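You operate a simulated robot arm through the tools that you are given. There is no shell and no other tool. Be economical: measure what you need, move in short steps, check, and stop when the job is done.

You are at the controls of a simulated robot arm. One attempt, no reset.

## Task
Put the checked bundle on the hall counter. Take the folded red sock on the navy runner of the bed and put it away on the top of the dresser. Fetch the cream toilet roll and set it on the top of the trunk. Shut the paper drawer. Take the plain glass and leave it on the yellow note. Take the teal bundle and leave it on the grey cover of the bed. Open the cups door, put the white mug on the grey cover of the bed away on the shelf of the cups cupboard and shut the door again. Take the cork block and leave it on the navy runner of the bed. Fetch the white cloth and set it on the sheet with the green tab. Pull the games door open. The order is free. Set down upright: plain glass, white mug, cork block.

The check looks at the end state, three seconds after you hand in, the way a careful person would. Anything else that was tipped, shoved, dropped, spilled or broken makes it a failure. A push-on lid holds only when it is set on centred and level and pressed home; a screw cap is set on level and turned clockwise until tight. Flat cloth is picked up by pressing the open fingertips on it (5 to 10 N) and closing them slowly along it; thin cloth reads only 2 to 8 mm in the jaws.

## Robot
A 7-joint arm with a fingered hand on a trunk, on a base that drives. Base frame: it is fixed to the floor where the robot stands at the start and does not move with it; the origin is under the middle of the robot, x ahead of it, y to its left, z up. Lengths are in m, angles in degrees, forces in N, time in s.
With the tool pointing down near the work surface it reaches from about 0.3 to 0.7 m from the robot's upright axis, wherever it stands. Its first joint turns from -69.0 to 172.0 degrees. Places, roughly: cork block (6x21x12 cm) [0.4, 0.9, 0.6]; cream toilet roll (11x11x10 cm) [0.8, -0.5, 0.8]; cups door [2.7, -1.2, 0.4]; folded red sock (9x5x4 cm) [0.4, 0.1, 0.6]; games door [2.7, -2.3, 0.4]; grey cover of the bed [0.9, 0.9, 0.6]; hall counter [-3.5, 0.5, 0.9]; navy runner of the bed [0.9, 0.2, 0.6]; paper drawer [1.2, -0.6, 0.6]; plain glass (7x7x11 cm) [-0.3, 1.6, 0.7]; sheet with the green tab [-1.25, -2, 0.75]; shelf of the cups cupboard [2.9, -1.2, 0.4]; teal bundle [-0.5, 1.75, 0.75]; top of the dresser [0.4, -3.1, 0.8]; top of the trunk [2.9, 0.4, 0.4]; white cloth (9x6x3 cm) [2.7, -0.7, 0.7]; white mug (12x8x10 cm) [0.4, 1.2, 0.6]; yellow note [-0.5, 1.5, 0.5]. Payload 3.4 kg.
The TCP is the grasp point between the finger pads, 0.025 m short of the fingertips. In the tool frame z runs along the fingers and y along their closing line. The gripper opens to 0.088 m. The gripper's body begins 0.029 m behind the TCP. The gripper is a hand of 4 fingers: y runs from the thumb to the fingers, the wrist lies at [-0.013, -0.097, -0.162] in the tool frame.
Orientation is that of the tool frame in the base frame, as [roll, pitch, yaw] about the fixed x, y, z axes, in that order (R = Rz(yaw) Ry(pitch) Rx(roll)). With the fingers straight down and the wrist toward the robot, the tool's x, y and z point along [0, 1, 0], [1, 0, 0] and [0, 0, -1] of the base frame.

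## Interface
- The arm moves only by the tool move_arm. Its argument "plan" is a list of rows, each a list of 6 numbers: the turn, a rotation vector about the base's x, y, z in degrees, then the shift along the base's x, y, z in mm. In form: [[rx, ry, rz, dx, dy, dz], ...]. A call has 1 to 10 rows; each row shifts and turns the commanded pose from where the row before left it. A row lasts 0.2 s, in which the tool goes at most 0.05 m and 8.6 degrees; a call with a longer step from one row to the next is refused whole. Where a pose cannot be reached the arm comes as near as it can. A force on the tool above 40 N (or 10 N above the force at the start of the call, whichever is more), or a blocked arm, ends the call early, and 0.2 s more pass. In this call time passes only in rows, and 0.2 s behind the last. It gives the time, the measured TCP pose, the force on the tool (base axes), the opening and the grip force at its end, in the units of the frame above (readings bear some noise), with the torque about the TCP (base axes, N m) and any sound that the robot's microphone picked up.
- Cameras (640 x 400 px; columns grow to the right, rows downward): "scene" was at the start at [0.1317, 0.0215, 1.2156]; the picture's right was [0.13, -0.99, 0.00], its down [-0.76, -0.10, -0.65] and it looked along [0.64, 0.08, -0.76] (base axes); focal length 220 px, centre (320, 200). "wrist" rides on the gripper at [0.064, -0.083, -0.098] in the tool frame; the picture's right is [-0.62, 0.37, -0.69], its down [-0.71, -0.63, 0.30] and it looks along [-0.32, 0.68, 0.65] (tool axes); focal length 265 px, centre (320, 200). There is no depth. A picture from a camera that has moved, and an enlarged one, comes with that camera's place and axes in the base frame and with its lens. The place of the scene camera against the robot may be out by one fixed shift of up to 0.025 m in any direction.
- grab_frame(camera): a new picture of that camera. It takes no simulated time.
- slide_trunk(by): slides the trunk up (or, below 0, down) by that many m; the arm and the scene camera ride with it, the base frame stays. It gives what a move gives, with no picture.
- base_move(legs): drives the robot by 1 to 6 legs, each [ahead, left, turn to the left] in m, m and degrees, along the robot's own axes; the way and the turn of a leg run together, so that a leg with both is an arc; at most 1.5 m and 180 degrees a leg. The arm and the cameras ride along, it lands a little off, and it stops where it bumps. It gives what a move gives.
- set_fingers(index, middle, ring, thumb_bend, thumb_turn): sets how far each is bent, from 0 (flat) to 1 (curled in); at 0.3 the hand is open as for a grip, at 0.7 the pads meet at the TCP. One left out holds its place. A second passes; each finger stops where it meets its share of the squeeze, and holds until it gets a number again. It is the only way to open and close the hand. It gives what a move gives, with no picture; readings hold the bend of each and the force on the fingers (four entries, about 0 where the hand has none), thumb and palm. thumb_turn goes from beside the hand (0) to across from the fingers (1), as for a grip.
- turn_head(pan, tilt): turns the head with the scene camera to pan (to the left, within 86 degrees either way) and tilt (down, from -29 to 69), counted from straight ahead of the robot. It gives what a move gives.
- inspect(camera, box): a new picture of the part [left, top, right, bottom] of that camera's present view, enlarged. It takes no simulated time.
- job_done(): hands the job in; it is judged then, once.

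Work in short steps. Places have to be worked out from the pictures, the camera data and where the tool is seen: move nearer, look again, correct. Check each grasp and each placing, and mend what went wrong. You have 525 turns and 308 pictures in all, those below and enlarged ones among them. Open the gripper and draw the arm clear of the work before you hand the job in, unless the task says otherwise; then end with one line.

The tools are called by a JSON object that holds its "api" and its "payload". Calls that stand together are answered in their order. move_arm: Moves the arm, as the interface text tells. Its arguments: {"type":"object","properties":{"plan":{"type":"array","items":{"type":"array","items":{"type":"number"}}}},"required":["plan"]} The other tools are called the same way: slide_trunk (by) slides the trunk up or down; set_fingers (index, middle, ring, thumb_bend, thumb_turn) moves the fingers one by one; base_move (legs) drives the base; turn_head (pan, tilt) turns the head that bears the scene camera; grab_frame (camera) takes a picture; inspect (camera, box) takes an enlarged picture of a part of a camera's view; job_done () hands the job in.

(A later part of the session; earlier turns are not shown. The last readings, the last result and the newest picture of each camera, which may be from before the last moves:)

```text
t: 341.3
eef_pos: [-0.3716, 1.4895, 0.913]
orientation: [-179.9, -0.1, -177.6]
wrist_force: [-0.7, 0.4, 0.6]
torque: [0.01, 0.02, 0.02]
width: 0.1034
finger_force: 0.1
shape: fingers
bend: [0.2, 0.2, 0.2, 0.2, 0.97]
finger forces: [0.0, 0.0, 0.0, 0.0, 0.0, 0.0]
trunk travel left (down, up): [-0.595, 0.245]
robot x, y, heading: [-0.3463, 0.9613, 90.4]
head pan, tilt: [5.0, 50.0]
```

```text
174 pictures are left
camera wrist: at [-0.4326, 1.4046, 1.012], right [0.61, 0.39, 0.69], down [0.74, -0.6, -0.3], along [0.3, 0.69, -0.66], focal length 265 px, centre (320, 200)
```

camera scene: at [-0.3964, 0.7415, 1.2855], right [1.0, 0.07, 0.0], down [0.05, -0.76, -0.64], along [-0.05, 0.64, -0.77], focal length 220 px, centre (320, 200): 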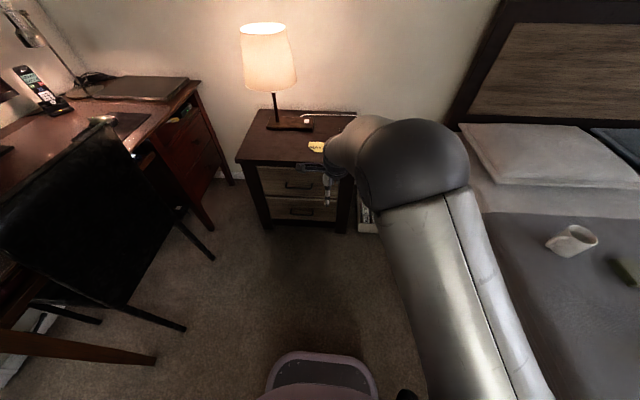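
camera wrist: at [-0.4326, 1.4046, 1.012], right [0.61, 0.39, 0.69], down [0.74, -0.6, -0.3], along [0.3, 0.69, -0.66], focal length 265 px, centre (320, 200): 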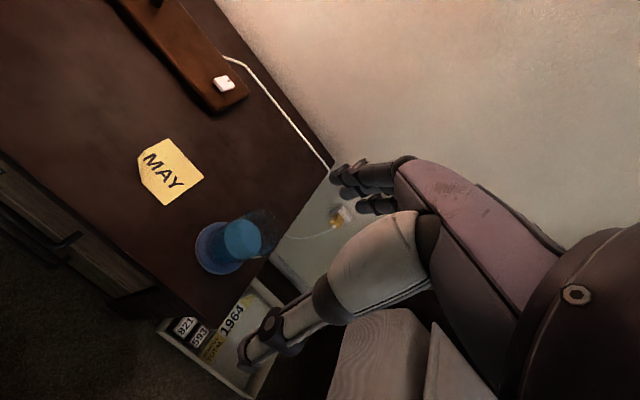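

{"api": "inspect", "payload": {"camera": "wrist", "box": [120, 120, 320, 290]}}

```text
2.35 times, centred on (220, 205) of wrist
camera zoom: at [-0.4326, 1.4046, 1.012], right [0.61, 0.39, 0.69], down [0.74, -0.6, -0.3], along [0.3, 0.69, -0.66], focal length 624 px, centre (555, 188)
```

zoom: 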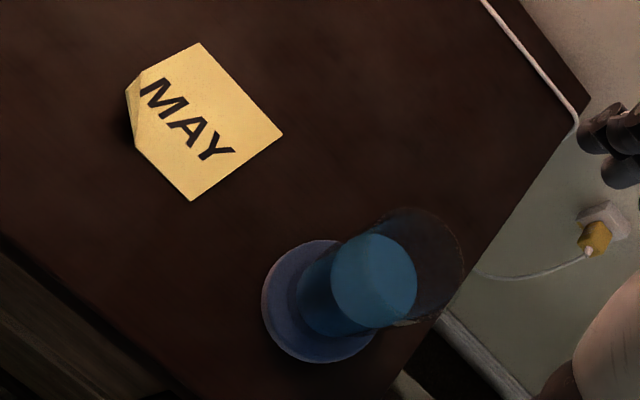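

Glass centre (-0.351,1.572), rim z≈0.745, liquid to ≈0.705; note centre (-0.482,1.605). I go above the glass.

{"api": "move_arm", "payload": {"plan": [[0, 0, 0, 7, 28, -20], [0, 0, 0, 7, 28, -20], [0, 0, 0, 6, 26, -20], [0, 0, 0, 0, 0, -30]]}}

{"api": "grab_frame", "payload": {"camera": "wrist"}}

```text
t: 342.3
eef_pos: [-0.345, 1.5734, 0.8245]
orientation: [180.0, -0.7, -178.4]
wrist_force: [0.5, 0.4, 0.5]
torque: [-0.03, -0.01, -0.01]
width: 0.1033
finger_force: 0.0
shape: fingers
bend: [0.2, 0.2, 0.2, 0.2, 0.97]
finger forces: [0.0, 0.0, 0.0, 0.0, 0.0, 0.0]
trunk travel left (down, up): [-0.595, 0.245]
robot x, y, heading: [-0.345, 0.963, 90.4]
head pan, tilt: [5.0, 50.0]
```

```text
172 pictures are left
camera wrist: at [-0.4075, 1.4893, 0.9239], right [0.62, 0.39, 0.68], down [0.73, -0.61, -0.31], along [0.3, 0.69, -0.66], focal length 265 px, centre (320, 200)
```

wrist: 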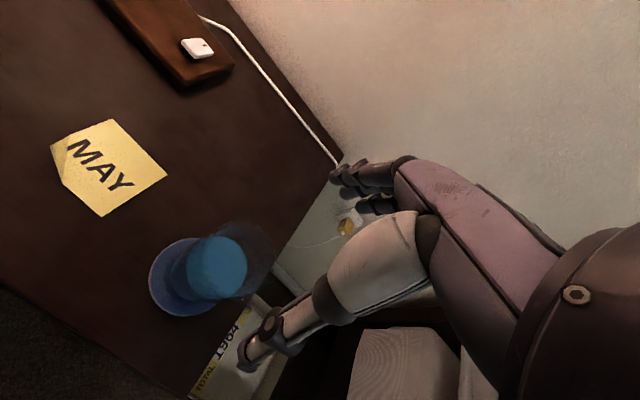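

Aligned (x off by 8 mm, corrected). Down around the glass.

{"api": "move_arm", "payload": {"plan": [[0, 0, 0, -8, 0, -25], [0, 0, 0, 0, 0, -30], [0, 0, 0, 0, 0, -25], [0, 0, 0, 0, 0, -20]]}}

{"api": "grab_frame", "payload": {"camera": "wrist"}}

```text
t: 343.3
eef_pos: [-0.3588, 1.5712, 0.7224]
orientation: [-179.9, 0.0, -177.8]
wrist_force: [-0.3, -0.5, -0.1]
torque: [0.0, -0.01, -0.02]
width: 0.1036
finger_force: 0.0
shape: fingers
bend: [0.2, 0.2, 0.2, 0.2, 0.97]
finger forces: [0.1, 0.1, 0.0, 0.1, 0.0, 0.0]
trunk travel left (down, up): [-0.595, 0.245]
robot x, y, heading: [-0.342, 0.9618, 90.4]
head pan, tilt: [5.0, 50.0]
```

```text
171 pictures are left
camera wrist: at [-0.4201, 1.4865, 0.8215], right [0.61, 0.39, 0.69], down [0.74, -0.6, -0.3], along [0.3, 0.69, -0.66], focal length 265 px, centre (320, 200)
```

wrist: 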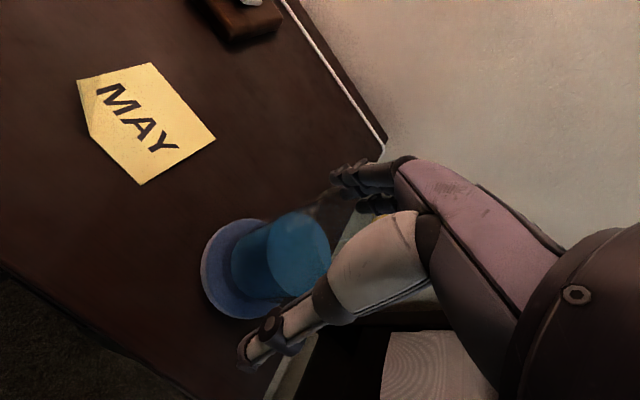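

Glass centred between pads. I close.

{"api": "set_fingers", "payload": {"index": 0.6, "middle": 0.6, "ring": 0.6, "thumb_bend": 0.6}}

{"api": "move_arm", "payload": {"plan": [[0, 0, 0, 0, 0, 5], [0, 0, 0, 0, 0, 8], [0, 0, 0, 0, 0, 12]]}}

{"api": "grab_frame", "payload": {"camera": "wrist"}}

```text
t: 344.3
eef_pos: [-0.36, 1.5711, 0.722]
orientation: [-179.7, -0.2, -177.7]
wrist_force: [0.5, 1.7, 0.1]
torque: [0.2, -0.06, 0.02]
width: 0.0447
finger_force: 15.2
shape: fingers
bend: [0.52, 0.49, 0.53, 0.51, 0.95]
finger forces: [5.6, 5.8, 4.6, 0.0, 15.3, 0.1]
trunk travel left (down, up): [-0.595, 0.245]
robot x, y, heading: [-0.3456, 0.9634, 90.6]
head pan, tilt: [5.0, 50.0]
```

```text
t: 345.1
eef_pos: [-0.3602, 1.5703, 0.7494]
orientation: [-179.9, 0.0, -177.6]
wrist_force: [0.2, 0.8, -2.4]
torque: [0.03, 0.02, 0.01]
width: 0.0442
finger_force: 15.5
shape: fingers
bend: [0.52, 0.5, 0.54, 0.51, 0.95]
finger forces: [5.4, 5.5, 4.2, 0.0, 15.3, 0.0]
trunk travel left (down, up): [-0.595, 0.245]
robot x, y, heading: [-0.3445, 0.9619, 90.6]
head pan, tilt: [5.0, 50.0]
```

```text
170 pictures are left
camera wrist: at [-0.4213, 1.485, 0.8481], right [0.61, 0.39, 0.69], down [0.74, -0.6, -0.3], along [0.29, 0.7, -0.66], focal length 265 px, centre (320, 200)
```

wrist: 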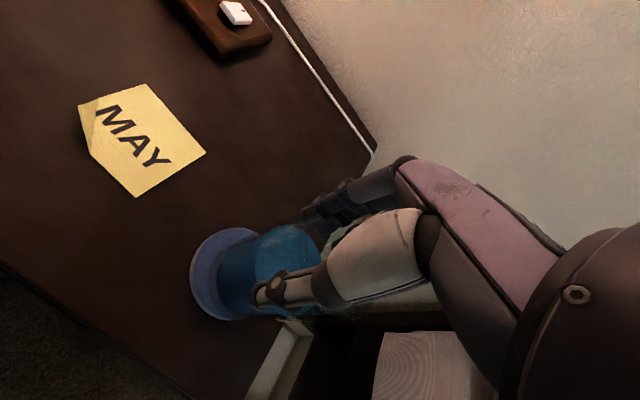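

Glass lifted, coaster stays. I raise a bit, carry it over the note slowly.

{"api": "move_arm", "payload": {"plan": [[0, 0, 0, 0, 0, 15], [0, 0, 0, 0, 0, 15], [0, 0, 0, -15, 4, 10], [0, 0, 0, -25, 7, 0], [0, 0, 0, -25, 8, 0], [0, 0, 0, -25, 8, 0], [0, 0, 0, -20, 6, 0], [0, 0, 0, -11, 3, 0]]}}

{"api": "grab_frame", "payload": {"camera": "wrist"}}

{"api": "grab_frame", "payload": {"camera": "scene"}}

```text
t: 346.9
eef_pos: [-0.4809, 1.6072, 0.7878]
orientation: [-179.8, 0.0, -177.7]
wrist_force: [0.4, -0.2, -2.0]
torque: [0.01, 0.02, 0.03]
width: 0.044
finger_force: 14.8
shape: fingers
bend: [0.52, 0.5, 0.54, 0.51, 0.95]
finger forces: [5.4, 5.3, 4.2, 0.1, 14.9, 0.0]
trunk travel left (down, up): [-0.595, 0.245]
robot x, y, heading: [-0.3429, 0.9604, 90.6]
head pan, tilt: [5.0, 50.0]
```

```text
169 pictures are left
camera wrist: at [-0.5421, 1.5226, 0.8869], right [0.6, 0.39, 0.69], down [0.74, -0.6, -0.3], along [0.3, 0.69, -0.66], focal length 265 px, centre (320, 200)
```

wrist: 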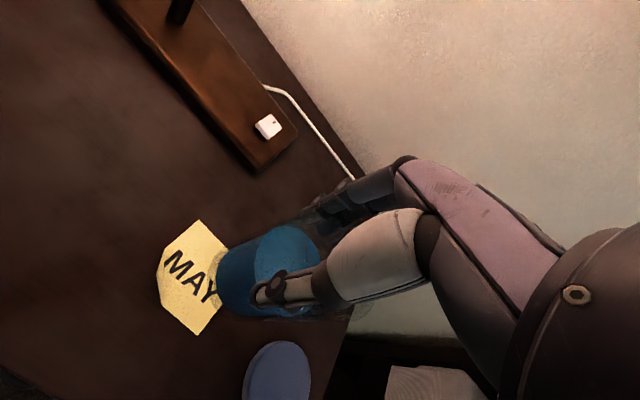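

```text
168 pictures are left
camera scene: at [-0.3488, 1.1014, 1.2854], right [1.0, 0.1, 0.0], down [0.07, -0.76, -0.64], along [-0.06, 0.64, -0.77], focal length 220 px, centre (320, 200)
```

scene: 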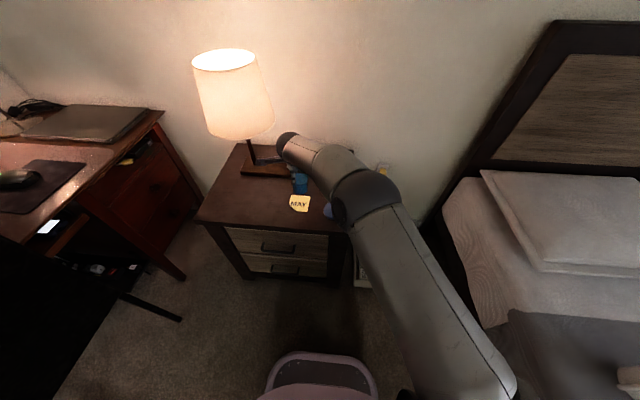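

Over the note's centre. I lower slowly to contact.

{"api": "move_arm", "payload": {"plan": [[0, 0, 0, -2, -1, -25], [0, 0, 0, 0, 0, -25], [0, 0, 0, 0, 0, -10], [0, 0, 0, 0, 0, -5], [0, 0, 0, 0, 0, -3], [0, 0, 0, 0, 0, -3]]}}

```text
t: 348.3
eef_pos: [-0.4816, 1.6066, 0.7161]
orientation: [-179.9, -0.1, -177.6]
wrist_force: [-0.3, -0.4, -2.0]
torque: [0.0, 0.03, 0.02]
width: 0.0439
finger_force: 15.1
shape: fingers
bend: [0.52, 0.5, 0.54, 0.51, 0.95]
finger forces: [5.3, 5.2, 4.1, 0.0, 14.8, 0.0]
trunk travel left (down, up): [-0.595, 0.245]
robot x, y, heading: [-0.3484, 0.9611, 90.6]
head pan, tilt: [5.0, 50.0]
```

{"api": "move_arm", "payload": {"plan": [[0, 0, 0, 0, 0, -2], [0, 0, 0, 0, 0, -2], [0, 0, 0, 0, 0, -2]]}}

{"api": "move_arm", "payload": {"plan": [[0, 0, 0, 0, 0, -2]]}}

{"api": "grab_frame", "payload": {"camera": "wrist"}}

```text
t: 349.1
eef_pos: [-0.482, 1.6061, 0.7114]
orientation: [-179.9, -0.1, -177.7]
wrist_force: [-0.2, -1.0, 0.2]
torque: [0.05, -0.02, -0.01]
width: 0.0437
finger_force: 14.9
shape: fingers
bend: [0.52, 0.5, 0.54, 0.51, 0.95]
finger forces: [5.4, 5.3, 4.3, 0.0, 15.3, 0.2]
trunk travel left (down, up): [-0.595, 0.245]
robot x, y, heading: [-0.3457, 0.9634, 90.5]
head pan, tilt: [5.0, 50.0]
```

```text
t: 349.5
eef_pos: [-0.4814, 1.6069, 0.7105]
orientation: [-180.0, -0.1, -177.7]
wrist_force: [-2.5, -1.1, 5.3]
torque: [0.11, -0.01, 0.0]
width: 0.0437
finger_force: 15.0
shape: fingers
bend: [0.52, 0.5, 0.54, 0.51, 0.95]
finger forces: [5.3, 5.2, 4.1, 0.0, 16.0, 0.1]
trunk travel left (down, up): [-0.595, 0.245]
robot x, y, heading: [-0.3436, 0.964, 90.5]
head pan, tilt: [5.0, 50.0]
```

```text
167 pictures are left
camera wrist: at [-0.5439, 1.5207, 0.8091], right [0.61, 0.39, 0.69], down [0.74, -0.6, -0.31], along [0.3, 0.7, -0.65], focal length 265 px, centre (320, 200)
```

wrist: 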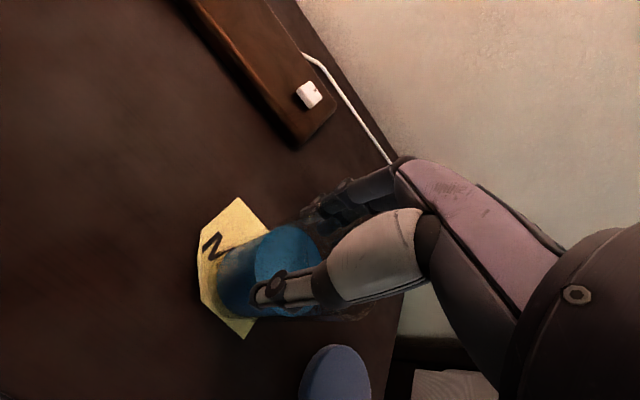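

The glass is on the note (5 N contact). I open gradually and rise.

{"api": "set_fingers", "payload": {"index": 0.35, "middle": 0.35, "ring": 0.35, "thumb_bend": 0.35}}

{"api": "set_fingers", "payload": {"index": 0.2, "middle": 0.2, "ring": 0.2, "thumb_bend": 0.2}}

{"api": "grab_frame", "payload": {"camera": "wrist"}}

```text
t: 350.5
eef_pos: [-0.482, 1.6052, 0.7088]
orientation: [-179.9, -0.1, -177.6]
wrist_force: [0.0, -0.6, -0.2]
torque: [0.0, -0.04, 0.01]
width: 0.0739
finger_force: 0.0
shape: fingers
bend: [0.35, 0.35, 0.35, 0.35, 0.97]
finger forces: [0.0, 0.0, 0.0, 0.0, 0.1, 0.1]
trunk travel left (down, up): [-0.595, 0.245]
robot x, y, heading: [-0.3482, 0.9634, 90.5]
head pan, tilt: [5.0, 50.0]
```

```text
t: 351.5
eef_pos: [-0.4832, 1.6048, 0.7086]
orientation: [-179.9, -0.1, -177.7]
wrist_force: [-0.6, -0.3, 0.6]
torque: [-0.01, 0.01, 0.05]
width: 0.1033
finger_force: 0.1
shape: fingers
bend: [0.2, 0.2, 0.2, 0.2, 0.97]
finger forces: [0.0, 0.0, 0.0, 0.1, 0.0, 0.1]
trunk travel left (down, up): [-0.595, 0.245]
robot x, y, heading: [-0.3471, 0.9629, 90.6]
head pan, tilt: [5.0, 50.0]
```

```text
166 pictures are left
camera wrist: at [-0.5437, 1.5211, 0.8075], right [0.61, 0.39, 0.69], down [0.74, -0.6, -0.3], along [0.3, 0.69, -0.66], focal length 265 px, centre (320, 200)
```

wrist: 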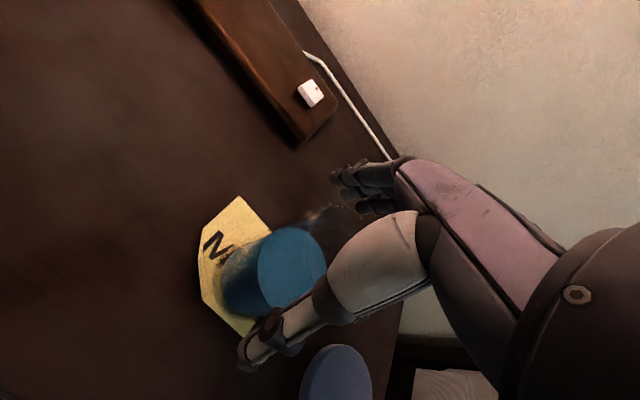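

{"api": "move_arm", "payload": {"plan": [[0, 0, 0, 0, 0, 20], [0, 0, 0, 0, 0, 30], [0, 0, 0, 0, 0, 45], [0, 0, 0, 0, 0, 45], [0, 0, 0, 0, -20, 35], [0, 0, 0, 0, -40, 10], [0, 0, 0, 0, -45, 0]]}}

{"api": "base_move", "payload": {"legs": [[-0.25, 0, 0]]}}

{"api": "grab_frame", "payload": {"camera": "wrist"}}

```text
t: 353.0
eef_pos: [-0.4664, 1.5005, 0.7798]
orientation: [-165.3, -1.4, 179.9]
wrist_force: [0.3, 0.0, -0.2]
torque: [0.0, 0.01, -0.02]
width: 0.1033
finger_force: 0.0
shape: fingers
bend: [0.2, 0.2, 0.2, 0.2, 0.97]
finger forces: [0.0, 0.1, 0.1, 0.1, 0.1, 0.0]
trunk travel left (down, up): [-0.595, 0.245]
robot x, y, heading: [-0.3424, 0.9609, 90.2]
head pan, tilt: [5.0, 50.0]
stopped in row 7: the arm was blocked; the commanded pose is now the measured one
```

```text
t: 354.9
eef_pos: [-0.4645, 1.2461, 0.7806]
orientation: [-165.3, -1.4, 180.0]
wrist_force: [0.4, -0.4, 0.0]
torque: [-0.01, -0.02, 0.01]
width: 0.1032
finger_force: 0.1
shape: fingers
bend: [0.2, 0.2, 0.2, 0.2, 0.97]
finger forces: [0.0, 0.1, 0.0, 0.1, 0.0, 0.0]
trunk travel left (down, up): [-0.595, 0.245]
robot x, y, heading: [-0.3405, 0.7097, 90.3]
head pan, tilt: [5.0, 50.0]
```

```text
165 pictures are left
camera wrist: at [-0.5272, 1.191, 0.8986], right [0.63, 0.53, 0.56], down [0.71, -0.69, -0.15], along [0.3, 0.5, -0.81], focal length 265 px, centre (320, 200)
```

wrist: 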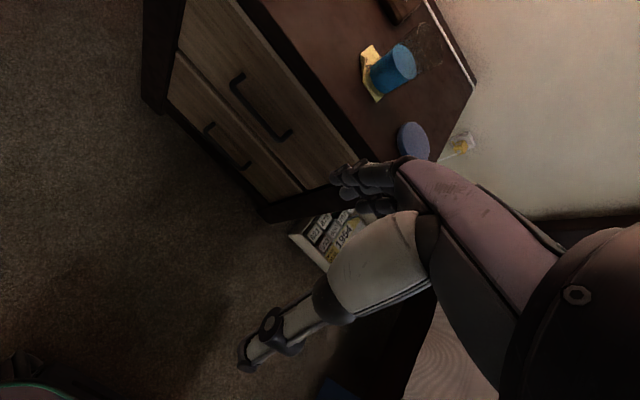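

Glass stands on the note. I straighten the hand, turn to the bed and look at the mug.

{"api": "move_arm", "payload": {"plan": [[0, 0, 0, 0, 0, 40], [7.3, -1, 0, 0, 0, 40], [7.3, 0, 0, 0, 0, 30]]}}

{"api": "base_move", "payload": {"legs": [[0, 0, -90], [0.15, 0.25, 0]]}}

{"api": "turn_head", "payload": {"pan": 15, "tilt": 45}}

{"api": "grab_frame", "payload": {"camera": "scene"}}

{"api": "grab_frame", "payload": {"camera": "wrist"}}

```text
t: 355.6
eef_pos: [-0.4508, 1.2272, 0.7858]
orientation: [-163.3, -2.4, 177.0]
wrist_force: [-0.7, 1.0, 0.7]
torque: [0.0, 0.01, -0.01]
width: 0.1035
finger_force: 0.1
shape: fingers
bend: [0.2, 0.2, 0.2, 0.2, 0.97]
finger forces: [0.0, 0.1, 0.0, 0.0, 0.1, 0.0]
trunk travel left (down, up): [-0.595, 0.245]
robot x, y, heading: [-0.3455, 0.7115, 90.4]
head pan, tilt: [5.0, 50.0]
stopped in row 3: the arm was blocked; the commanded pose is now the measured one
```

```text
t: 361.4
eef_pos: [0.3219, 1.0702, 0.7856]
orientation: [-163.5, -2.2, 87.5]
wrist_force: [0.0, 0.6, 0.2]
torque: [-0.02, 0.01, 0.0]
width: 0.1033
finger_force: 0.1
shape: fingers
bend: [0.2, 0.2, 0.2, 0.2, 0.97]
finger forces: [0.0, 0.0, 0.0, 0.0, 0.0, 0.1]
trunk travel left (down, up): [-0.595, 0.245]
robot x, y, heading: [-0.1992, 0.9568, 0.7]
head pan, tilt: [5.0, 50.0]
```

```text
t: 362.1
eef_pos: [0.3218, 1.07, 0.7861]
orientation: [-163.4, -2.5, 87.4]
wrist_force: [-0.2, -0.4, 0.3]
torque: [-0.04, -0.01, 0.03]
width: 0.1036
finger_force: 0.0
shape: fingers
bend: [0.2, 0.2, 0.2, 0.2, 0.97]
finger forces: [0.0, 0.0, 0.0, 0.0, 0.0, 0.1]
trunk travel left (down, up): [-0.595, 0.245]
robot x, y, heading: [-0.1963, 0.9621, 0.9]
head pan, tilt: [15.0, 45.0]
```

```text
164 pictures are left
camera scene: at [-0.0643, 0.9953, 1.2923], right [0.27, -0.96, 0.0], down [-0.68, -0.19, -0.71], along [0.68, 0.19, -0.71], focal length 220 px, centre (320, 200)
```

scene: 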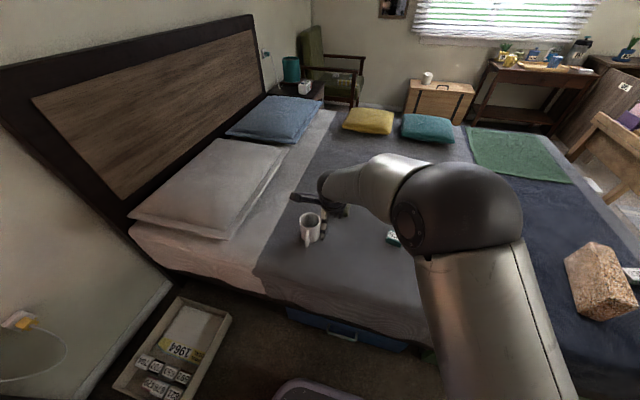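

```text
163 pictures are left
camera wrist: at [0.2714, 1.132, 0.9073], right [0.52, -0.67, 0.53], down [-0.72, -0.68, -0.14], along [0.46, -0.31, -0.83], focal length 265 px, centre (320, 200)
```

wrist: 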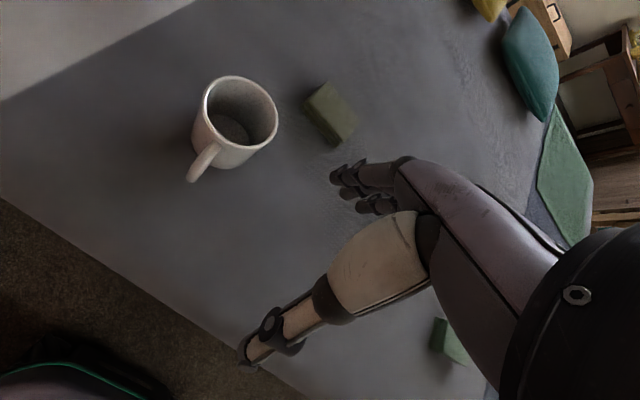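

Mug is upright, centre ≈(0.415,1.164), handle toward me (-x). Plan: top-grip, turn it 180° so the handle points away, set it down, then regrip from the side for the shelf. First I level the hand.

{"api": "move_arm", "payload": {"plan": [[0, -8, 0, 20, 0, 10], [0, -8, 0, 20, 0, 10]]}}

{"api": "move_arm", "payload": {"plan": [[0, 0, 0, 0, 0, 40], [0, 0, 0, 0, 0, 40]]}}

```text
t: 362.7
eef_pos: [0.3714, 1.0534, 0.8087]
orientation: [-178.4, -5.4, 85.5]
wrist_force: [-0.3, 0.3, 0.2]
torque: [0.01, 0.03, 0.0]
width: 0.1034
finger_force: 0.0
shape: fingers
bend: [0.2, 0.2, 0.2, 0.2, 0.97]
finger forces: [0.0, 0.0, 0.0, 0.0, 0.0, 0.0]
trunk travel left (down, up): [-0.595, 0.245]
robot x, y, heading: [-0.197, 0.9622, 0.8]
head pan, tilt: [15.0, 45.0]
```

```text
t: 363.4
eef_pos: [0.3433, 1.0589, 0.8028]
orientation: [-169.3, -3.3, 85.9]
wrist_force: [-0.1, 0.7, -0.5]
torque: [0.03, -0.02, 0.02]
width: 0.1032
finger_force: 0.0
shape: fingers
bend: [0.2, 0.2, 0.2, 0.2, 0.97]
finger forces: [0.0, 0.1, 0.1, 0.1, 0.0, 0.0]
trunk travel left (down, up): [-0.595, 0.245]
robot x, y, heading: [-0.1987, 0.9638, 0.8]
head pan, tilt: [15.0, 45.0]
stopped in row 2: the arm was blocked; the commanded pose is now the measured one
```

The elbow is in an awkward fold. I try sweeping the hand to the right and outward to free it.

{"api": "move_arm", "payload": {"plan": [[0, 0, 0, 30, -35, 0], [0, 0, 0, 30, -35, 0], [0, 0, 0, 20, -40, 0], [0, 0, 0, 10, -40, 10], [0, 0, 0, 0, -40, 20]]}}

{"api": "grab_frame", "payload": {"camera": "scene"}}

```text
t: 364.6
eef_pos: [0.4328, 0.8703, 0.8322]
orientation: [-169.4, -3.2, 86.4]
wrist_force: [0.5, 0.8, 0.1]
torque: [-0.02, 0.01, -0.02]
width: 0.1033
finger_force: 0.0
shape: fingers
bend: [0.2, 0.2, 0.2, 0.2, 0.97]
finger forces: [0.1, 0.0, 0.0, 0.0, 0.0, 0.0]
trunk travel left (down, up): [-0.595, 0.245]
robot x, y, heading: [-0.1994, 0.9608, 0.8]
head pan, tilt: [15.0, 45.0]
```

```text
162 pictures are left
camera scene: at [-0.0649, 0.9944, 1.2924], right [0.27, -0.96, 0.0], down [-0.68, -0.19, -0.71], along [0.68, 0.19, -0.71], focal length 220 px, centre (320, 200)
```

scene: 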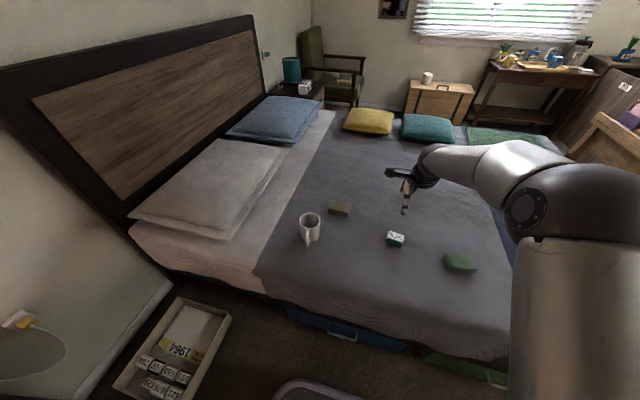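

That freed it (targets should be straight ahead or right of the robot). I level the hand and raise it.

{"api": "move_arm", "payload": {"plan": [[-1.6, -5.3, 1.5, 0, 0, 30], [-1.6, -5.3, 1.5, 0, 0, 40], [0, 0, 0, 0, 0, 40]]}}

{"api": "base_move", "payload": {"legs": [[0, 0.26, 0]]}}

{"api": "grab_frame", "payload": {"camera": "wrist"}}

```text
t: 365.4
eef_pos: [0.431, 0.8723, 0.9411]
orientation: [179.8, -0.3, 89.6]
wrist_force: [-0.3, 0.2, 0.4]
torque: [0.01, 0.0, -0.03]
width: 0.1033
finger_force: 0.0
shape: fingers
bend: [0.2, 0.2, 0.2, 0.2, 0.97]
finger forces: [0.0, 0.0, 0.0, 0.0, 0.0, 0.0]
trunk travel left (down, up): [-0.595, 0.245]
robot x, y, heading: [-0.1981, 0.9593, 0.6]
head pan, tilt: [15.0, 45.0]
```

```text
t: 367.2
eef_pos: [0.428, 1.1355, 0.9415]
orientation: [179.9, -0.4, 89.5]
wrist_force: [-0.1, 0.4, 0.7]
torque: [-0.02, -0.01, -0.02]
width: 0.1037
finger_force: 0.1
shape: fingers
bend: [0.2, 0.2, 0.2, 0.2, 0.97]
finger forces: [0.0, 0.0, 0.0, 0.0, 0.0, 0.0]
trunk travel left (down, up): [-0.595, 0.245]
robot x, y, heading: [-0.1989, 1.2242, 0.7]
head pan, tilt: [15.0, 45.0]
```

```text
161 pictures are left
camera wrist: at [0.3439, 1.2005, 1.0394], right [0.36, -0.63, 0.69], down [-0.64, -0.71, -0.31], along [0.68, -0.33, -0.65], focal length 265 px, centre (320, 200)
```

wrist: 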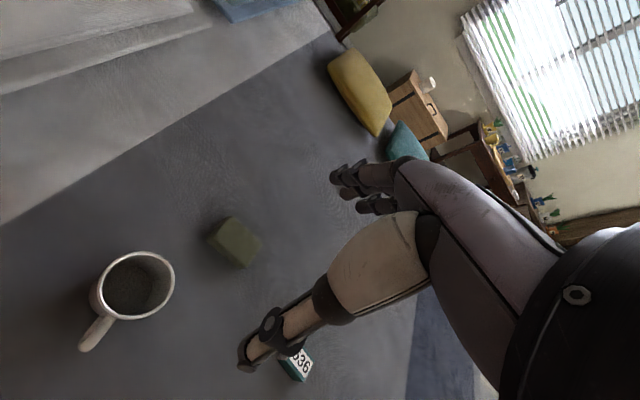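

I rotate the hand to yaw ≈20° (closing across the mug, clear of its handle), staying high.

{"api": "move_arm", "payload": {"plan": [[0, 0, -8, 0, 0, 0], [0, 0, -8, 0, 0, 0], [0, 0, -8, 0, 5, 0], [0, 0, -8, 0, 5, 0], [0, 0, -8, 0, 5, 0], [0, 0, -8, 0, 5, 0], [0, 0, -8, 0, 5, 0], [0, 0, -8, 0, 5, 0], [0, 0, -6, 0, 5, 0]]}}

{"api": "grab_frame", "payload": {"camera": "wrist"}}

```text
t: 369.2
eef_pos: [0.428, 1.1696, 0.9399]
orientation: [179.9, -0.2, 19.1]
wrist_force: [-0.5, -0.1, -0.2]
torque: [-0.01, 0.05, -0.01]
width: 0.1033
finger_force: 0.0
shape: fingers
bend: [0.2, 0.2, 0.2, 0.2, 0.97]
finger forces: [0.0, 0.0, 0.0, 0.0, 0.0, 0.0]
trunk travel left (down, up): [-0.595, 0.245]
robot x, y, heading: [-0.2017, 1.2233, 0.6]
head pan, tilt: [15.0, 45.0]
```

```text
160 pictures are left
camera wrist: at [0.4603, 1.2706, 1.0379], right [-0.47, -0.55, 0.69], down [-0.88, 0.36, -0.31], along [-0.08, -0.75, -0.65], focal length 265 px, centre (320, 200)
```

wrist: 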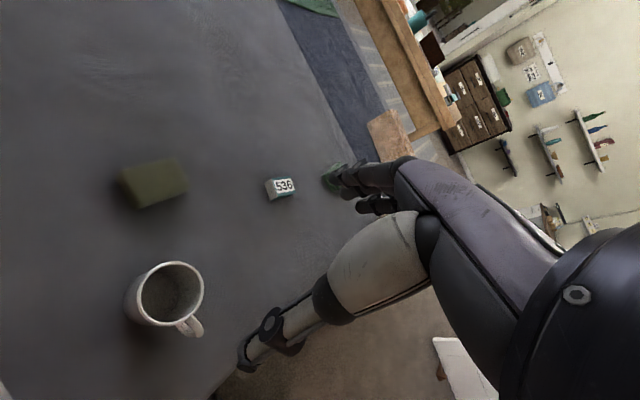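

Mug rim centre (0.418,1.164). I widen the hand, align and descend partly.

{"api": "set_fingers", "payload": {"index": 0.08, "middle": 0.08, "ring": 0.08, "thumb_bend": 0.08}}

{"api": "move_arm", "payload": {"plan": [[0, 0, 0, -5, -3, -45], [0, 0, 0, -5, -3, -45], [0, 0, 0, 0, 0, -45], [0, 0, 0, 0, 0, -45], [0, 0, 0, 0, 0, -20]]}}

{"api": "grab_frame", "payload": {"camera": "wrist"}}

```text
t: 370.2
eef_pos: [0.428, 1.1706, 0.9402]
orientation: [179.9, -0.3, 19.3]
wrist_force: [0.4, 0.1, -0.1]
torque: [-0.01, -0.03, -0.01]
width: 0.1227
finger_force: 0.0
shape: fingers
bend: [0.08, 0.08, 0.08, 0.08, 0.97]
finger forces: [0.1, 0.1, 0.0, 0.0, 0.0, 0.0]
trunk travel left (down, up): [-0.595, 0.245]
robot x, y, heading: [-0.203, 1.2247, 0.7]
head pan, tilt: [15.0, 45.0]
```

```text
t: 371.4
eef_pos: [0.4188, 1.1627, 0.7396]
orientation: [180.0, -0.3, 19.5]
wrist_force: [0.0, -0.1, -0.3]
torque: [0.01, 0.0, -0.03]
width: 0.1227
finger_force: 0.1
shape: fingers
bend: [0.08, 0.08, 0.08, 0.08, 0.97]
finger forces: [0.1, 0.0, 0.0, 0.0, 0.1, 0.0]
trunk travel left (down, up): [-0.595, 0.245]
robot x, y, heading: [-0.1985, 1.2259, 0.5]
head pan, tilt: [15.0, 45.0]
```

```text
159 pictures are left
camera wrist: at [0.45, 1.2635, 0.8384], right [-0.47, -0.55, 0.69], down [-0.88, 0.36, -0.31], along [-0.07, -0.75, -0.65], focal length 265 px, centre (320, 200)
```

wrist: 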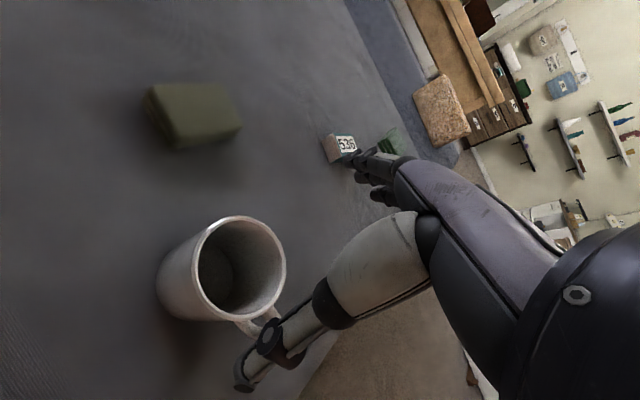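

Centred within a few mm. I descend around the mug and close.

{"api": "move_arm", "payload": {"plan": [[0, 0, 0, 1, 5, -30], [0, 0, 0, 0, 0, -30], [0, 0, 0, 0, 0, -20], [0, 0, 0, 0, 0, -15]]}}

{"api": "grab_frame", "payload": {"camera": "wrist"}}

```text
t: 372.4
eef_pos: [0.4186, 1.1683, 0.6429]
orientation: [179.9, -0.3, 19.5]
wrist_force: [-0.1, -0.2, 0.6]
torque: [-0.01, 0.02, 0.0]
width: 0.1228
finger_force: 0.1
shape: fingers
bend: [0.08, 0.08, 0.08, 0.08, 0.97]
finger forces: [0.0, 0.0, 0.0, 0.0, 0.1, 0.1]
trunk travel left (down, up): [-0.595, 0.245]
robot x, y, heading: [-0.1974, 1.2269, 0.9]
head pan, tilt: [15.0, 45.0]
```

```text
158 pictures are left
camera wrist: at [0.4503, 1.2692, 0.7424], right [-0.47, -0.55, 0.69], down [-0.88, 0.36, -0.31], along [-0.07, -0.75, -0.65], focal length 265 px, centre (320, 200)
```

wrist: 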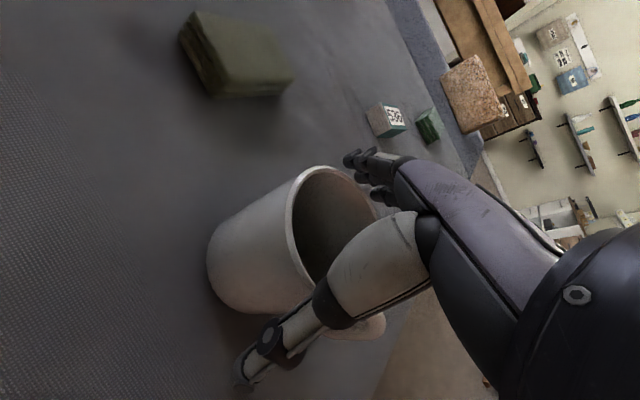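

{"api": "set_fingers", "payload": {"index": 0.6, "middle": 0.6, "ring": 0.6, "thumb_bend": 0.6}}

{"api": "move_arm", "payload": {"plan": [[0, 0, 0, 0, 0, 10], [0, 0, 0, 0, 0, 20], [0, 0, 0, 0, 0, 30]]}}

{"api": "grab_frame", "payload": {"camera": "wrist"}}

```text
t: 373.4
eef_pos: [0.4184, 1.1678, 0.645]
orientation: [179.9, -0.5, 19.5]
wrist_force: [2.9, -2.5, 7.3]
torque: [-0.46, -0.08, 0.11]
width: 0.0751
finger_force: 26.2
shape: fingers
bend: [0.27, 0.39, 0.46, 0.45, 0.95]
finger forces: [12.8, 7.4, 6.4, 0.0, 25.9, 0.1]
trunk travel left (down, up): [-0.595, 0.245]
robot x, y, heading: [-0.1984, 1.2179, 0.8]
head pan, tilt: [15.0, 45.0]
```

```text
t: 374.2
eef_pos: [0.4182, 1.1684, 0.7057]
orientation: [180.0, -0.3, 19.5]
wrist_force: [-0.4, -0.1, -3.0]
torque: [0.0, -0.04, -0.03]
width: 0.0747
finger_force: 23.6
shape: fingers
bend: [0.27, 0.39, 0.46, 0.45, 0.95]
finger forces: [10.6, 6.4, 5.7, 0.1, 25.1, 0.0]
trunk travel left (down, up): [-0.595, 0.245]
robot x, y, heading: [-0.1971, 1.2261, 0.5]
head pan, tilt: [15.0, 45.0]
```

```text
157 pictures are left
camera wrist: at [0.4499, 1.269, 0.8048], right [-0.47, -0.55, 0.69], down [-0.88, 0.36, -0.31], along [-0.07, -0.75, -0.65], focal length 265 px, centre (320, 200)
```

wrist: 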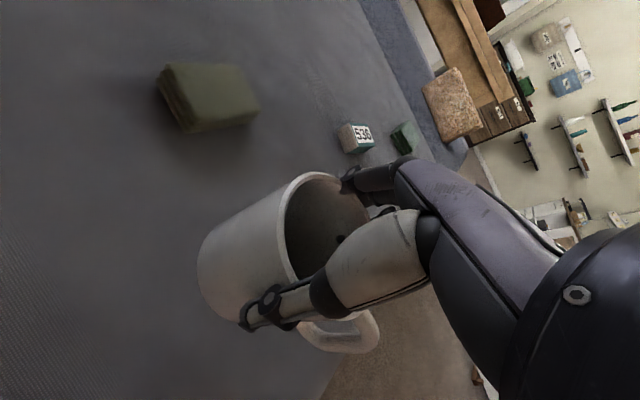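

Mug lifted. I rotate it ~150° (handle to face away), in two calls.

{"api": "move_arm", "payload": {"plan": [[0, 0, 8, 0, 0, 10], [0, 0, 8, 0, 0, 10], [0, 0, 8, 0, 0, 10], [0, 0, 8, 0, 0, 10], [0, 0, 8, -5, 0, 0], [0, 0, 8, -5, 0, 0], [0, 0, 8, -5, 0, 0], [0, 0, 8, -5, -5, 0], [0, 0, 8, -5, -5, 0], [0, 0, 8, -5, -5, 0]]}}

{"api": "move_arm", "payload": {"plan": [[0, 0, 8, -5, -5, 0], [0, 0, 8, -5, -5, 0], [0, 0, 8, -5, -5, 0], [0, 0, 8, -5, -5, 0], [0, 0, 8, -5, -5, 0], [0, 0, 8, -5, -5, 0], [0, 0, 8, -5, -5, 0], [0, 0, 8, -5, -5, 0], [0, 0, 8, -5, -5, 0]]}}

{"api": "grab_frame", "payload": {"camera": "wrist"}}

{"api": "grab_frame", "payload": {"camera": "scene"}}

```text
t: 376.4
eef_pos: [0.3894, 1.1532, 0.7451]
orientation: [179.8, -0.4, 99.6]
wrist_force: [0.6, -0.1, -2.5]
torque: [0.05, 0.01, -0.02]
width: 0.0748
finger_force: 23.9
shape: fingers
bend: [0.27, 0.39, 0.46, 0.46, 0.94]
finger forces: [10.5, 6.4, 5.9, 0.0, 24.5, 0.0]
trunk travel left (down, up): [-0.595, 0.245]
robot x, y, heading: [-0.2016, 1.2278, 0.2]
head pan, tilt: [15.0, 45.0]
```

```text
t: 378.4
eef_pos: [0.3436, 1.11, 0.7457]
orientation: [179.8, -0.4, 171.6]
wrist_force: [0.6, 0.3, -2.7]
torque: [-0.01, 0.03, -0.02]
width: 0.0745
finger_force: 23.6
shape: fingers
bend: [0.27, 0.4, 0.47, 0.46, 0.94]
finger forces: [10.2, 6.3, 6.0, 0.0, 23.7, 0.1]
trunk travel left (down, up): [-0.595, 0.245]
robot x, y, heading: [-0.2034, 1.222, 0.7]
head pan, tilt: [15.0, 45.0]
```

```text
156 pictures are left
camera wrist: at [0.2673, 1.0367, 0.8449], right [0.67, 0.27, 0.69], down [0.61, -0.73, -0.31], along [0.42, 0.63, -0.65], focal length 265 px, centre (320, 200)
```

wrist: 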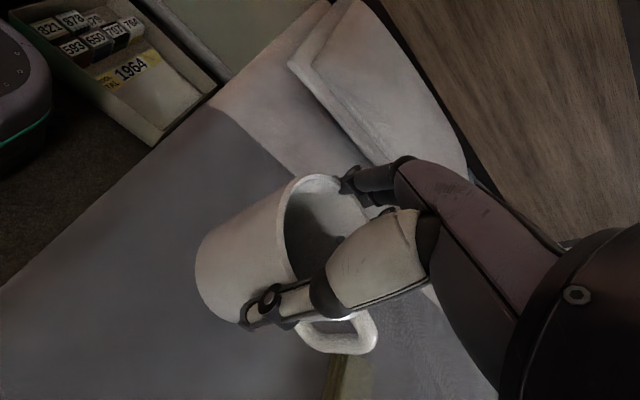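

```text
155 pictures are left
camera scene: at [-0.0671, 1.2576, 1.2923], right [0.27, -0.96, 0.0], down [-0.68, -0.19, -0.71], along [0.68, 0.19, -0.71], focal length 220 px, centre (320, 200)
```

scene: 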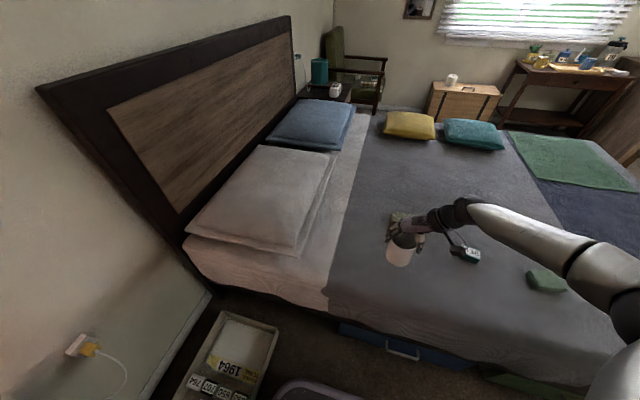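

Handle now faces away (+x). I set the mug down here, near the bed's edge (x 0.345,y 1.11).

{"api": "move_arm", "payload": {"plan": [[0, 0, 0, 2, 0, -40], [0, 0, 0, 0, 0, -40], [0, 0, 0, 0, 0, -12], [0, 0, 0, 0, 0, -5], [0, 0, 0, 0, 0, -4], [0, 0, 0, 0, 0, -3]]}}

```text
t: 379.8
eef_pos: [0.3458, 1.1085, 0.6451]
orientation: [179.8, 0.0, 171.4]
wrist_force: [-1.9, -4.3, 17.4]
torque: [0.18, 0.0, -0.01]
width: 0.0746
finger_force: 25.2
shape: fingers
bend: [0.27, 0.4, 0.47, 0.46, 0.94]
finger forces: [10.8, 5.7, 5.7, 0.1, 28.5, 0.1]
trunk travel left (down, up): [-0.595, 0.245]
robot x, y, heading: [-0.1985, 1.2221, 0.6]
head pan, tilt: [15.0, 45.0]
```

{"api": "move_arm", "payload": {"plan": [[0, 0, 0, 0, 0, 3]]}}

{"api": "set_fingers", "payload": {"index": 0.08, "middle": 0.08, "ring": 0.08, "thumb_bend": 0.08}}

{"api": "move_arm", "payload": {"plan": [[0, 0, 0, 0, 0, 30], [0, 0, 0, 0, 0, 45], [0, 0, 0, 0, 0, 45], [0, 0, 0, 0, 0, 45], [0, 0, 0, 0, 0, 45]]}}

{"api": "grab_frame", "payload": {"camera": "wrist"}}

```text
t: 380.2
eef_pos: [0.3445, 1.1078, 0.646]
orientation: [179.9, -0.2, 171.4]
wrist_force: [0.7, -1.9, 12.6]
torque: [0.27, -0.11, -0.07]
width: 0.0748
finger_force: 24.8
shape: fingers
bend: [0.27, 0.4, 0.47, 0.46, 0.94]
finger forces: [10.5, 5.8, 6.6, 0.1, 26.5, 0.0]
trunk travel left (down, up): [-0.595, 0.245]
robot x, y, heading: [-0.2022, 1.2251, 0.8]
head pan, tilt: [15.0, 45.0]
```

```text
t: 381.2
eef_pos: [0.3451, 1.1089, 0.645]
orientation: [179.9, -0.3, 171.5]
wrist_force: [-0.1, -0.5, -0.4]
torque: [0.01, 0.0, 0.01]
width: 0.1227
finger_force: 0.1
shape: fingers
bend: [0.08, 0.08, 0.08, 0.08, 0.97]
finger forces: [0.1, 0.0, 0.0, 0.1, 0.1, 0.0]
trunk travel left (down, up): [-0.595, 0.245]
robot x, y, heading: [-0.2026, 1.2251, 0.8]
head pan, tilt: [15.0, 45.0]
```

```text
t: 382.4
eef_pos: [0.3435, 1.109, 0.8571]
orientation: [179.9, -0.4, 171.4]
wrist_force: [0.3, 0.6, 0.8]
torque: [-0.01, -0.01, -0.03]
width: 0.1228
finger_force: 0.1
shape: fingers
bend: [0.08, 0.08, 0.08, 0.08, 0.97]
finger forces: [0.0, 0.0, 0.0, 0.0, 0.0, 0.0]
trunk travel left (down, up): [-0.595, 0.245]
robot x, y, heading: [-0.2035, 1.2251, 0.6]
head pan, tilt: [15.0, 45.0]
```

```text
154 pictures are left
camera wrist: at [0.2685, 1.0362, 0.9554], right [0.67, 0.27, 0.69], down [0.61, -0.73, -0.31], along [0.42, 0.63, -0.66], focal length 265 px, centre (320, 200)
```

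wrist: 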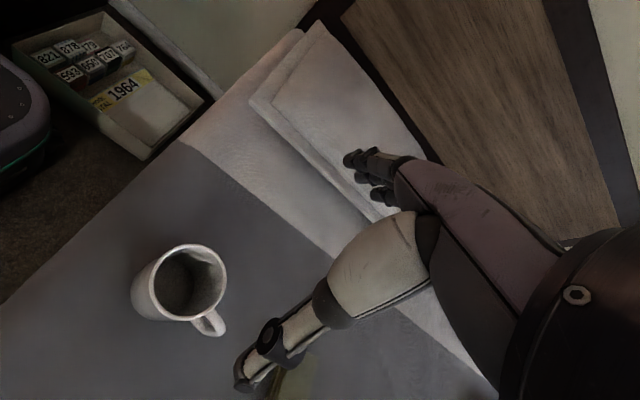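

Mug stands at (0.343,1.108). I back off and reorient the hand: yaw back to default, then horizontal with 20° downward tilt, closing sideways.

{"api": "base_move", "payload": {"legs": [[-0.3, 0, 0]]}}

{"api": "move_arm", "payload": {"plan": [[0, 0, -8.1, 0, 0, 0], [0, 0, -8.1, 0, 0, 0], [0, 0, -8.1, 0, 0, 0], [0, 0, -8.1, 0, 0, 0], [0, 0, -8.1, 0, 0, 0], [0, 0, -8.1, 0, 0, 0], [0, 0, -8.1, 0, 0, 0], [0, 0, -8.1, 0, 0, 0], [0, 0, -8.1, 0, 0, 0], [0, 0, -8.1, 0, 0, 0]]}}

{"api": "move_arm", "payload": {"plan": [[4.18, -4.18, -5.96, 8, 0, 0], [4.18, -4.18, -5.96, 8, 0, 0], [4.18, -4.18, -5.96, 8, 0, 0], [4.18, -4.18, -5.96, 8, 0, 0], [4.18, -4.18, -5.96, 8, 0, 0], [4.18, -4.18, -5.96, 8, 0, 0], [4.18, -4.18, -5.96, 8, 0, 0]]}}

{"api": "move_arm", "payload": {"plan": [[4.18, -4.18, -5.96, 8, 0, 0], [4.18, -4.18, -5.96, 8, 0, 0], [4.18, -4.18, -5.96, 8, 0, 0], [4.18, -4.18, -5.96, 8, 0, 0], [4.18, -4.18, -5.96, 8, 0, 0], [4.18, -4.18, -5.96, 8, 0, 0]]}}

{"api": "slide_trunk", "payload": {"by": -0.15}}

{"api": "grab_frame", "payload": {"camera": "wrist"}}

{"api": "grab_frame", "payload": {"camera": "scene"}}

```text
t: 384.5
eef_pos: [0.0436, 1.103, 0.8562]
orientation: [180.0, -0.3, 171.2]
wrist_force: [-0.1, -0.7, 0.8]
torque: [-0.01, -0.02, -0.01]
width: 0.1226
finger_force: 0.1
shape: fingers
bend: [0.08, 0.08, 0.08, 0.08, 0.97]
finger forces: [0.0, 0.1, 0.1, 0.0, 0.0, 0.0]
trunk travel left (down, up): [-0.595, 0.245]
robot x, y, heading: [-0.504, 1.2216, 0.7]
head pan, tilt: [15.0, 45.0]
```

```text
t: 386.7
eef_pos: [0.0451, 1.1028, 0.8563]
orientation: [179.7, -0.3, 90.1]
wrist_force: [0.9, -0.2, -0.3]
torque: [0.02, 0.03, 0.02]
width: 0.1223
finger_force: 0.1
shape: fingers
bend: [0.08, 0.08, 0.08, 0.08, 0.97]
finger forces: [0.0, 0.0, 0.0, 0.0, 0.1, 0.0]
trunk travel left (down, up): [-0.595, 0.245]
robot x, y, heading: [-0.4993, 1.2203, 0.5]
head pan, tilt: [15.0, 45.0]
```

```text
t: 388.3
eef_pos: [0.1011, 1.1022, 0.8562]
orientation: [161.3, -37.0, 52.7]
wrist_force: [-0.1, 1.1, 0.6]
torque: [-0.01, 0.02, 0.03]
width: 0.1226
finger_force: 0.1
shape: fingers
bend: [0.08, 0.08, 0.08, 0.08, 0.97]
finger forces: [0.0, 0.1, 0.1, 0.0, 0.0, 0.0]
trunk travel left (down, up): [-0.595, 0.245]
robot x, y, heading: [-0.5016, 1.2204, 0.4]
head pan, tilt: [15.0, 45.0]
```

```text
t: 389.7
eef_pos: [0.1486, 1.1025, 0.8558]
orientation: [179.4, -70.5, 0.4]
wrist_force: [-0.7, 0.0, -0.6]
torque: [0.01, 0.02, 0.01]
width: 0.1227
finger_force: 0.1
shape: fingers
bend: [0.08, 0.08, 0.08, 0.08, 0.97]
finger forces: [0.0, 0.1, 0.1, 0.1, 0.0, 0.0]
trunk travel left (down, up): [-0.595, 0.245]
robot x, y, heading: [-0.5004, 1.2208, 0.5]
head pan, tilt: [15.0, 45.0]
```

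```text
t: 391.4
eef_pos: [0.1485, 1.1032, 0.7084]
orientation: [179.1, -70.5, 0.9]
wrist_force: [0.9, -0.3, 0.0]
torque: [0.02, -0.02, 0.0]
width: 0.1227
finger_force: 0.1
shape: fingers
bend: [0.08, 0.08, 0.08, 0.08, 0.97]
finger forces: [0.1, 0.0, 0.0, 0.0, 0.1, 0.0]
trunk travel left (down, up): [-0.445, 0.395]
robot x, y, heading: [-0.504, 1.2183, 0.4]
head pan, tilt: [15.0, 45.0]
```

```text
153 pictures are left
camera wrist: at [0.0768, 1.1868, 0.7994], right [-0.86, -0.37, -0.35], down [0.05, 0.63, -0.78], along [0.51, -0.69, -0.52], focal length 265 px, centre (320, 200)
```

wrist: 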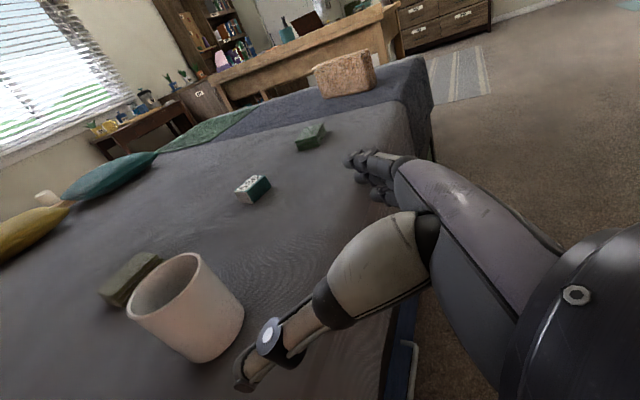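

```text
152 pictures are left
camera scene: at [-0.3683, 1.2543, 1.1424], right [0.27, -0.96, 0.0], down [-0.68, -0.19, -0.71], along [0.68, 0.19, -0.71], focal length 220 px, centre (320, 200)
```

scene: 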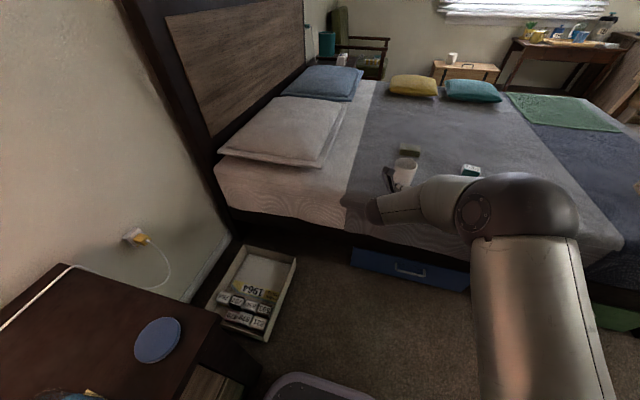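

Mug ahead, handle away. I lower to mid-mug height and shift slightly away from the nightstand, then check.

{"api": "base_move", "payload": {"legs": [[0.05, -0.06, 0]]}}

{"api": "move_arm", "payload": {"plan": [[0, 0, 0, 0, 30, -40], [0, 0, 0, 0, 33, -42]]}}

{"api": "grab_frame", "payload": {"camera": "wrist"}}

```text
t: 392.5
eef_pos: [0.1994, 1.0438, 0.7061]
orientation: [179.3, -70.4, 0.8]
wrist_force: [-0.5, 0.2, -0.7]
torque: [-0.01, 0.03, 0.03]
width: 0.1226
finger_force: 0.0
shape: fingers
bend: [0.08, 0.08, 0.08, 0.08, 0.97]
finger forces: [0.0, 0.0, 0.0, 0.1, 0.0, 0.0]
trunk travel left (down, up): [-0.445, 0.395]
robot x, y, heading: [-0.4515, 1.1594, 0.1]
head pan, tilt: [15.0, 45.0]
```

```text
refused: row 2 steps farther than a row can; nothing moved
```

```text
151 pictures are left
camera wrist: at [0.1274, 1.1271, 0.799], right [-0.86, -0.37, -0.35], down [0.05, 0.63, -0.78], along [0.51, -0.69, -0.52], focal length 265 px, centre (320, 200)
```

wrist: 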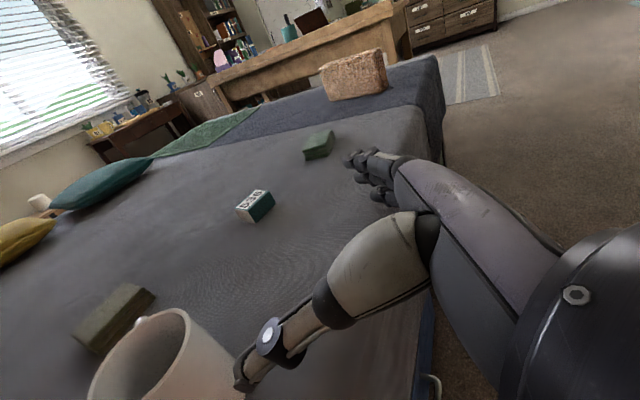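

{"api": "move_arm", "payload": {"plan": [[0, 0, 0, -20, 30, 0], [0, 0, 0, -10, 34, 0], [0, 0, 0, 0, 0, -40], [0, 0, 0, 0, 0, -42]]}}

{"api": "grab_frame", "payload": {"camera": "wrist"}}

```text
t: 393.5
eef_pos: [0.1679, 1.1057, 0.6251]
orientation: [179.2, -70.4, 0.7]
wrist_force: [-1.4, -0.6, 0.6]
torque: [0.0, 0.02, 0.0]
width: 0.1228
finger_force: 0.1
shape: fingers
bend: [0.08, 0.08, 0.08, 0.08, 0.97]
finger forces: [0.0, 0.0, 0.0, 0.0, 0.0, 0.1]
trunk travel left (down, up): [-0.445, 0.395]
robot x, y, heading: [-0.4529, 1.1605, 0.2]
head pan, tilt: [15.0, 45.0]
```

```text
150 pictures are left
camera wrist: at [0.0965, 1.1913, 0.7193], right [-0.86, -0.37, -0.35], down [0.05, 0.63, -0.78], along [0.51, -0.69, -0.52], focal length 265 px, centre (320, 200)
```

wrist: 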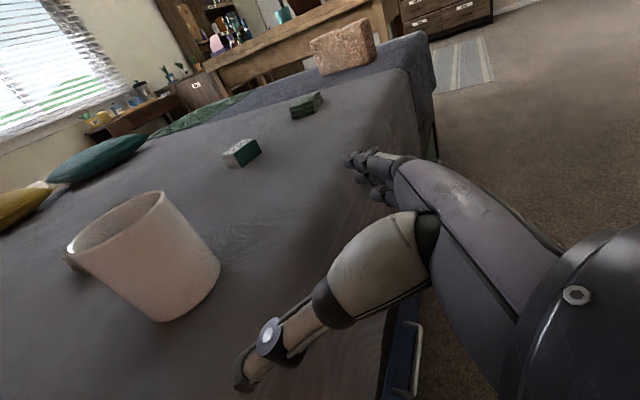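

Mug at y≈1.112. I advance: base 0.1 m, then the arm in small steps.

{"api": "base_move", "payload": {"legs": [[0.09, 0.006, 0]]}}

{"api": "grab_frame", "payload": {"camera": "wrist"}}

```text
t: 394.6
eef_pos: [0.258, 1.1142, 0.6274]
orientation: [179.2, -70.3, 0.9]
wrist_force: [-0.7, -0.9, 0.1]
torque: [-0.04, -0.01, -0.01]
width: 0.1226
finger_force: 0.1
shape: fingers
bend: [0.08, 0.08, 0.08, 0.08, 0.97]
finger forces: [0.1, 0.0, 0.0, 0.1, 0.0, 0.1]
trunk travel left (down, up): [-0.445, 0.395]
robot x, y, heading: [-0.3638, 1.1654, 0.4]
head pan, tilt: [15.0, 45.0]
```

```text
149 pictures are left
camera wrist: at [0.1853, 1.1979, 0.7193], right [-0.86, -0.37, -0.35], down [0.05, 0.63, -0.78], along [0.51, -0.69, -0.52], focal length 265 px, centre (320, 200)
```

wrist: 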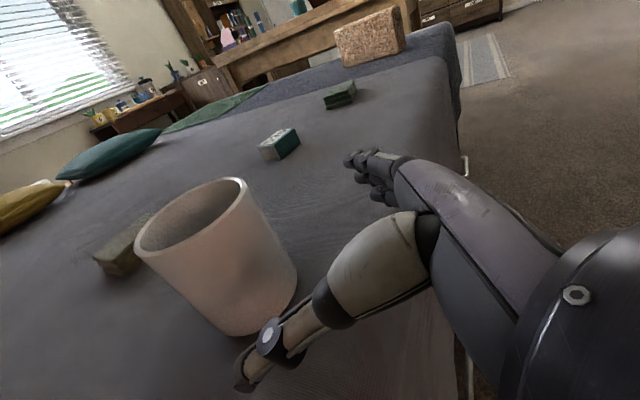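

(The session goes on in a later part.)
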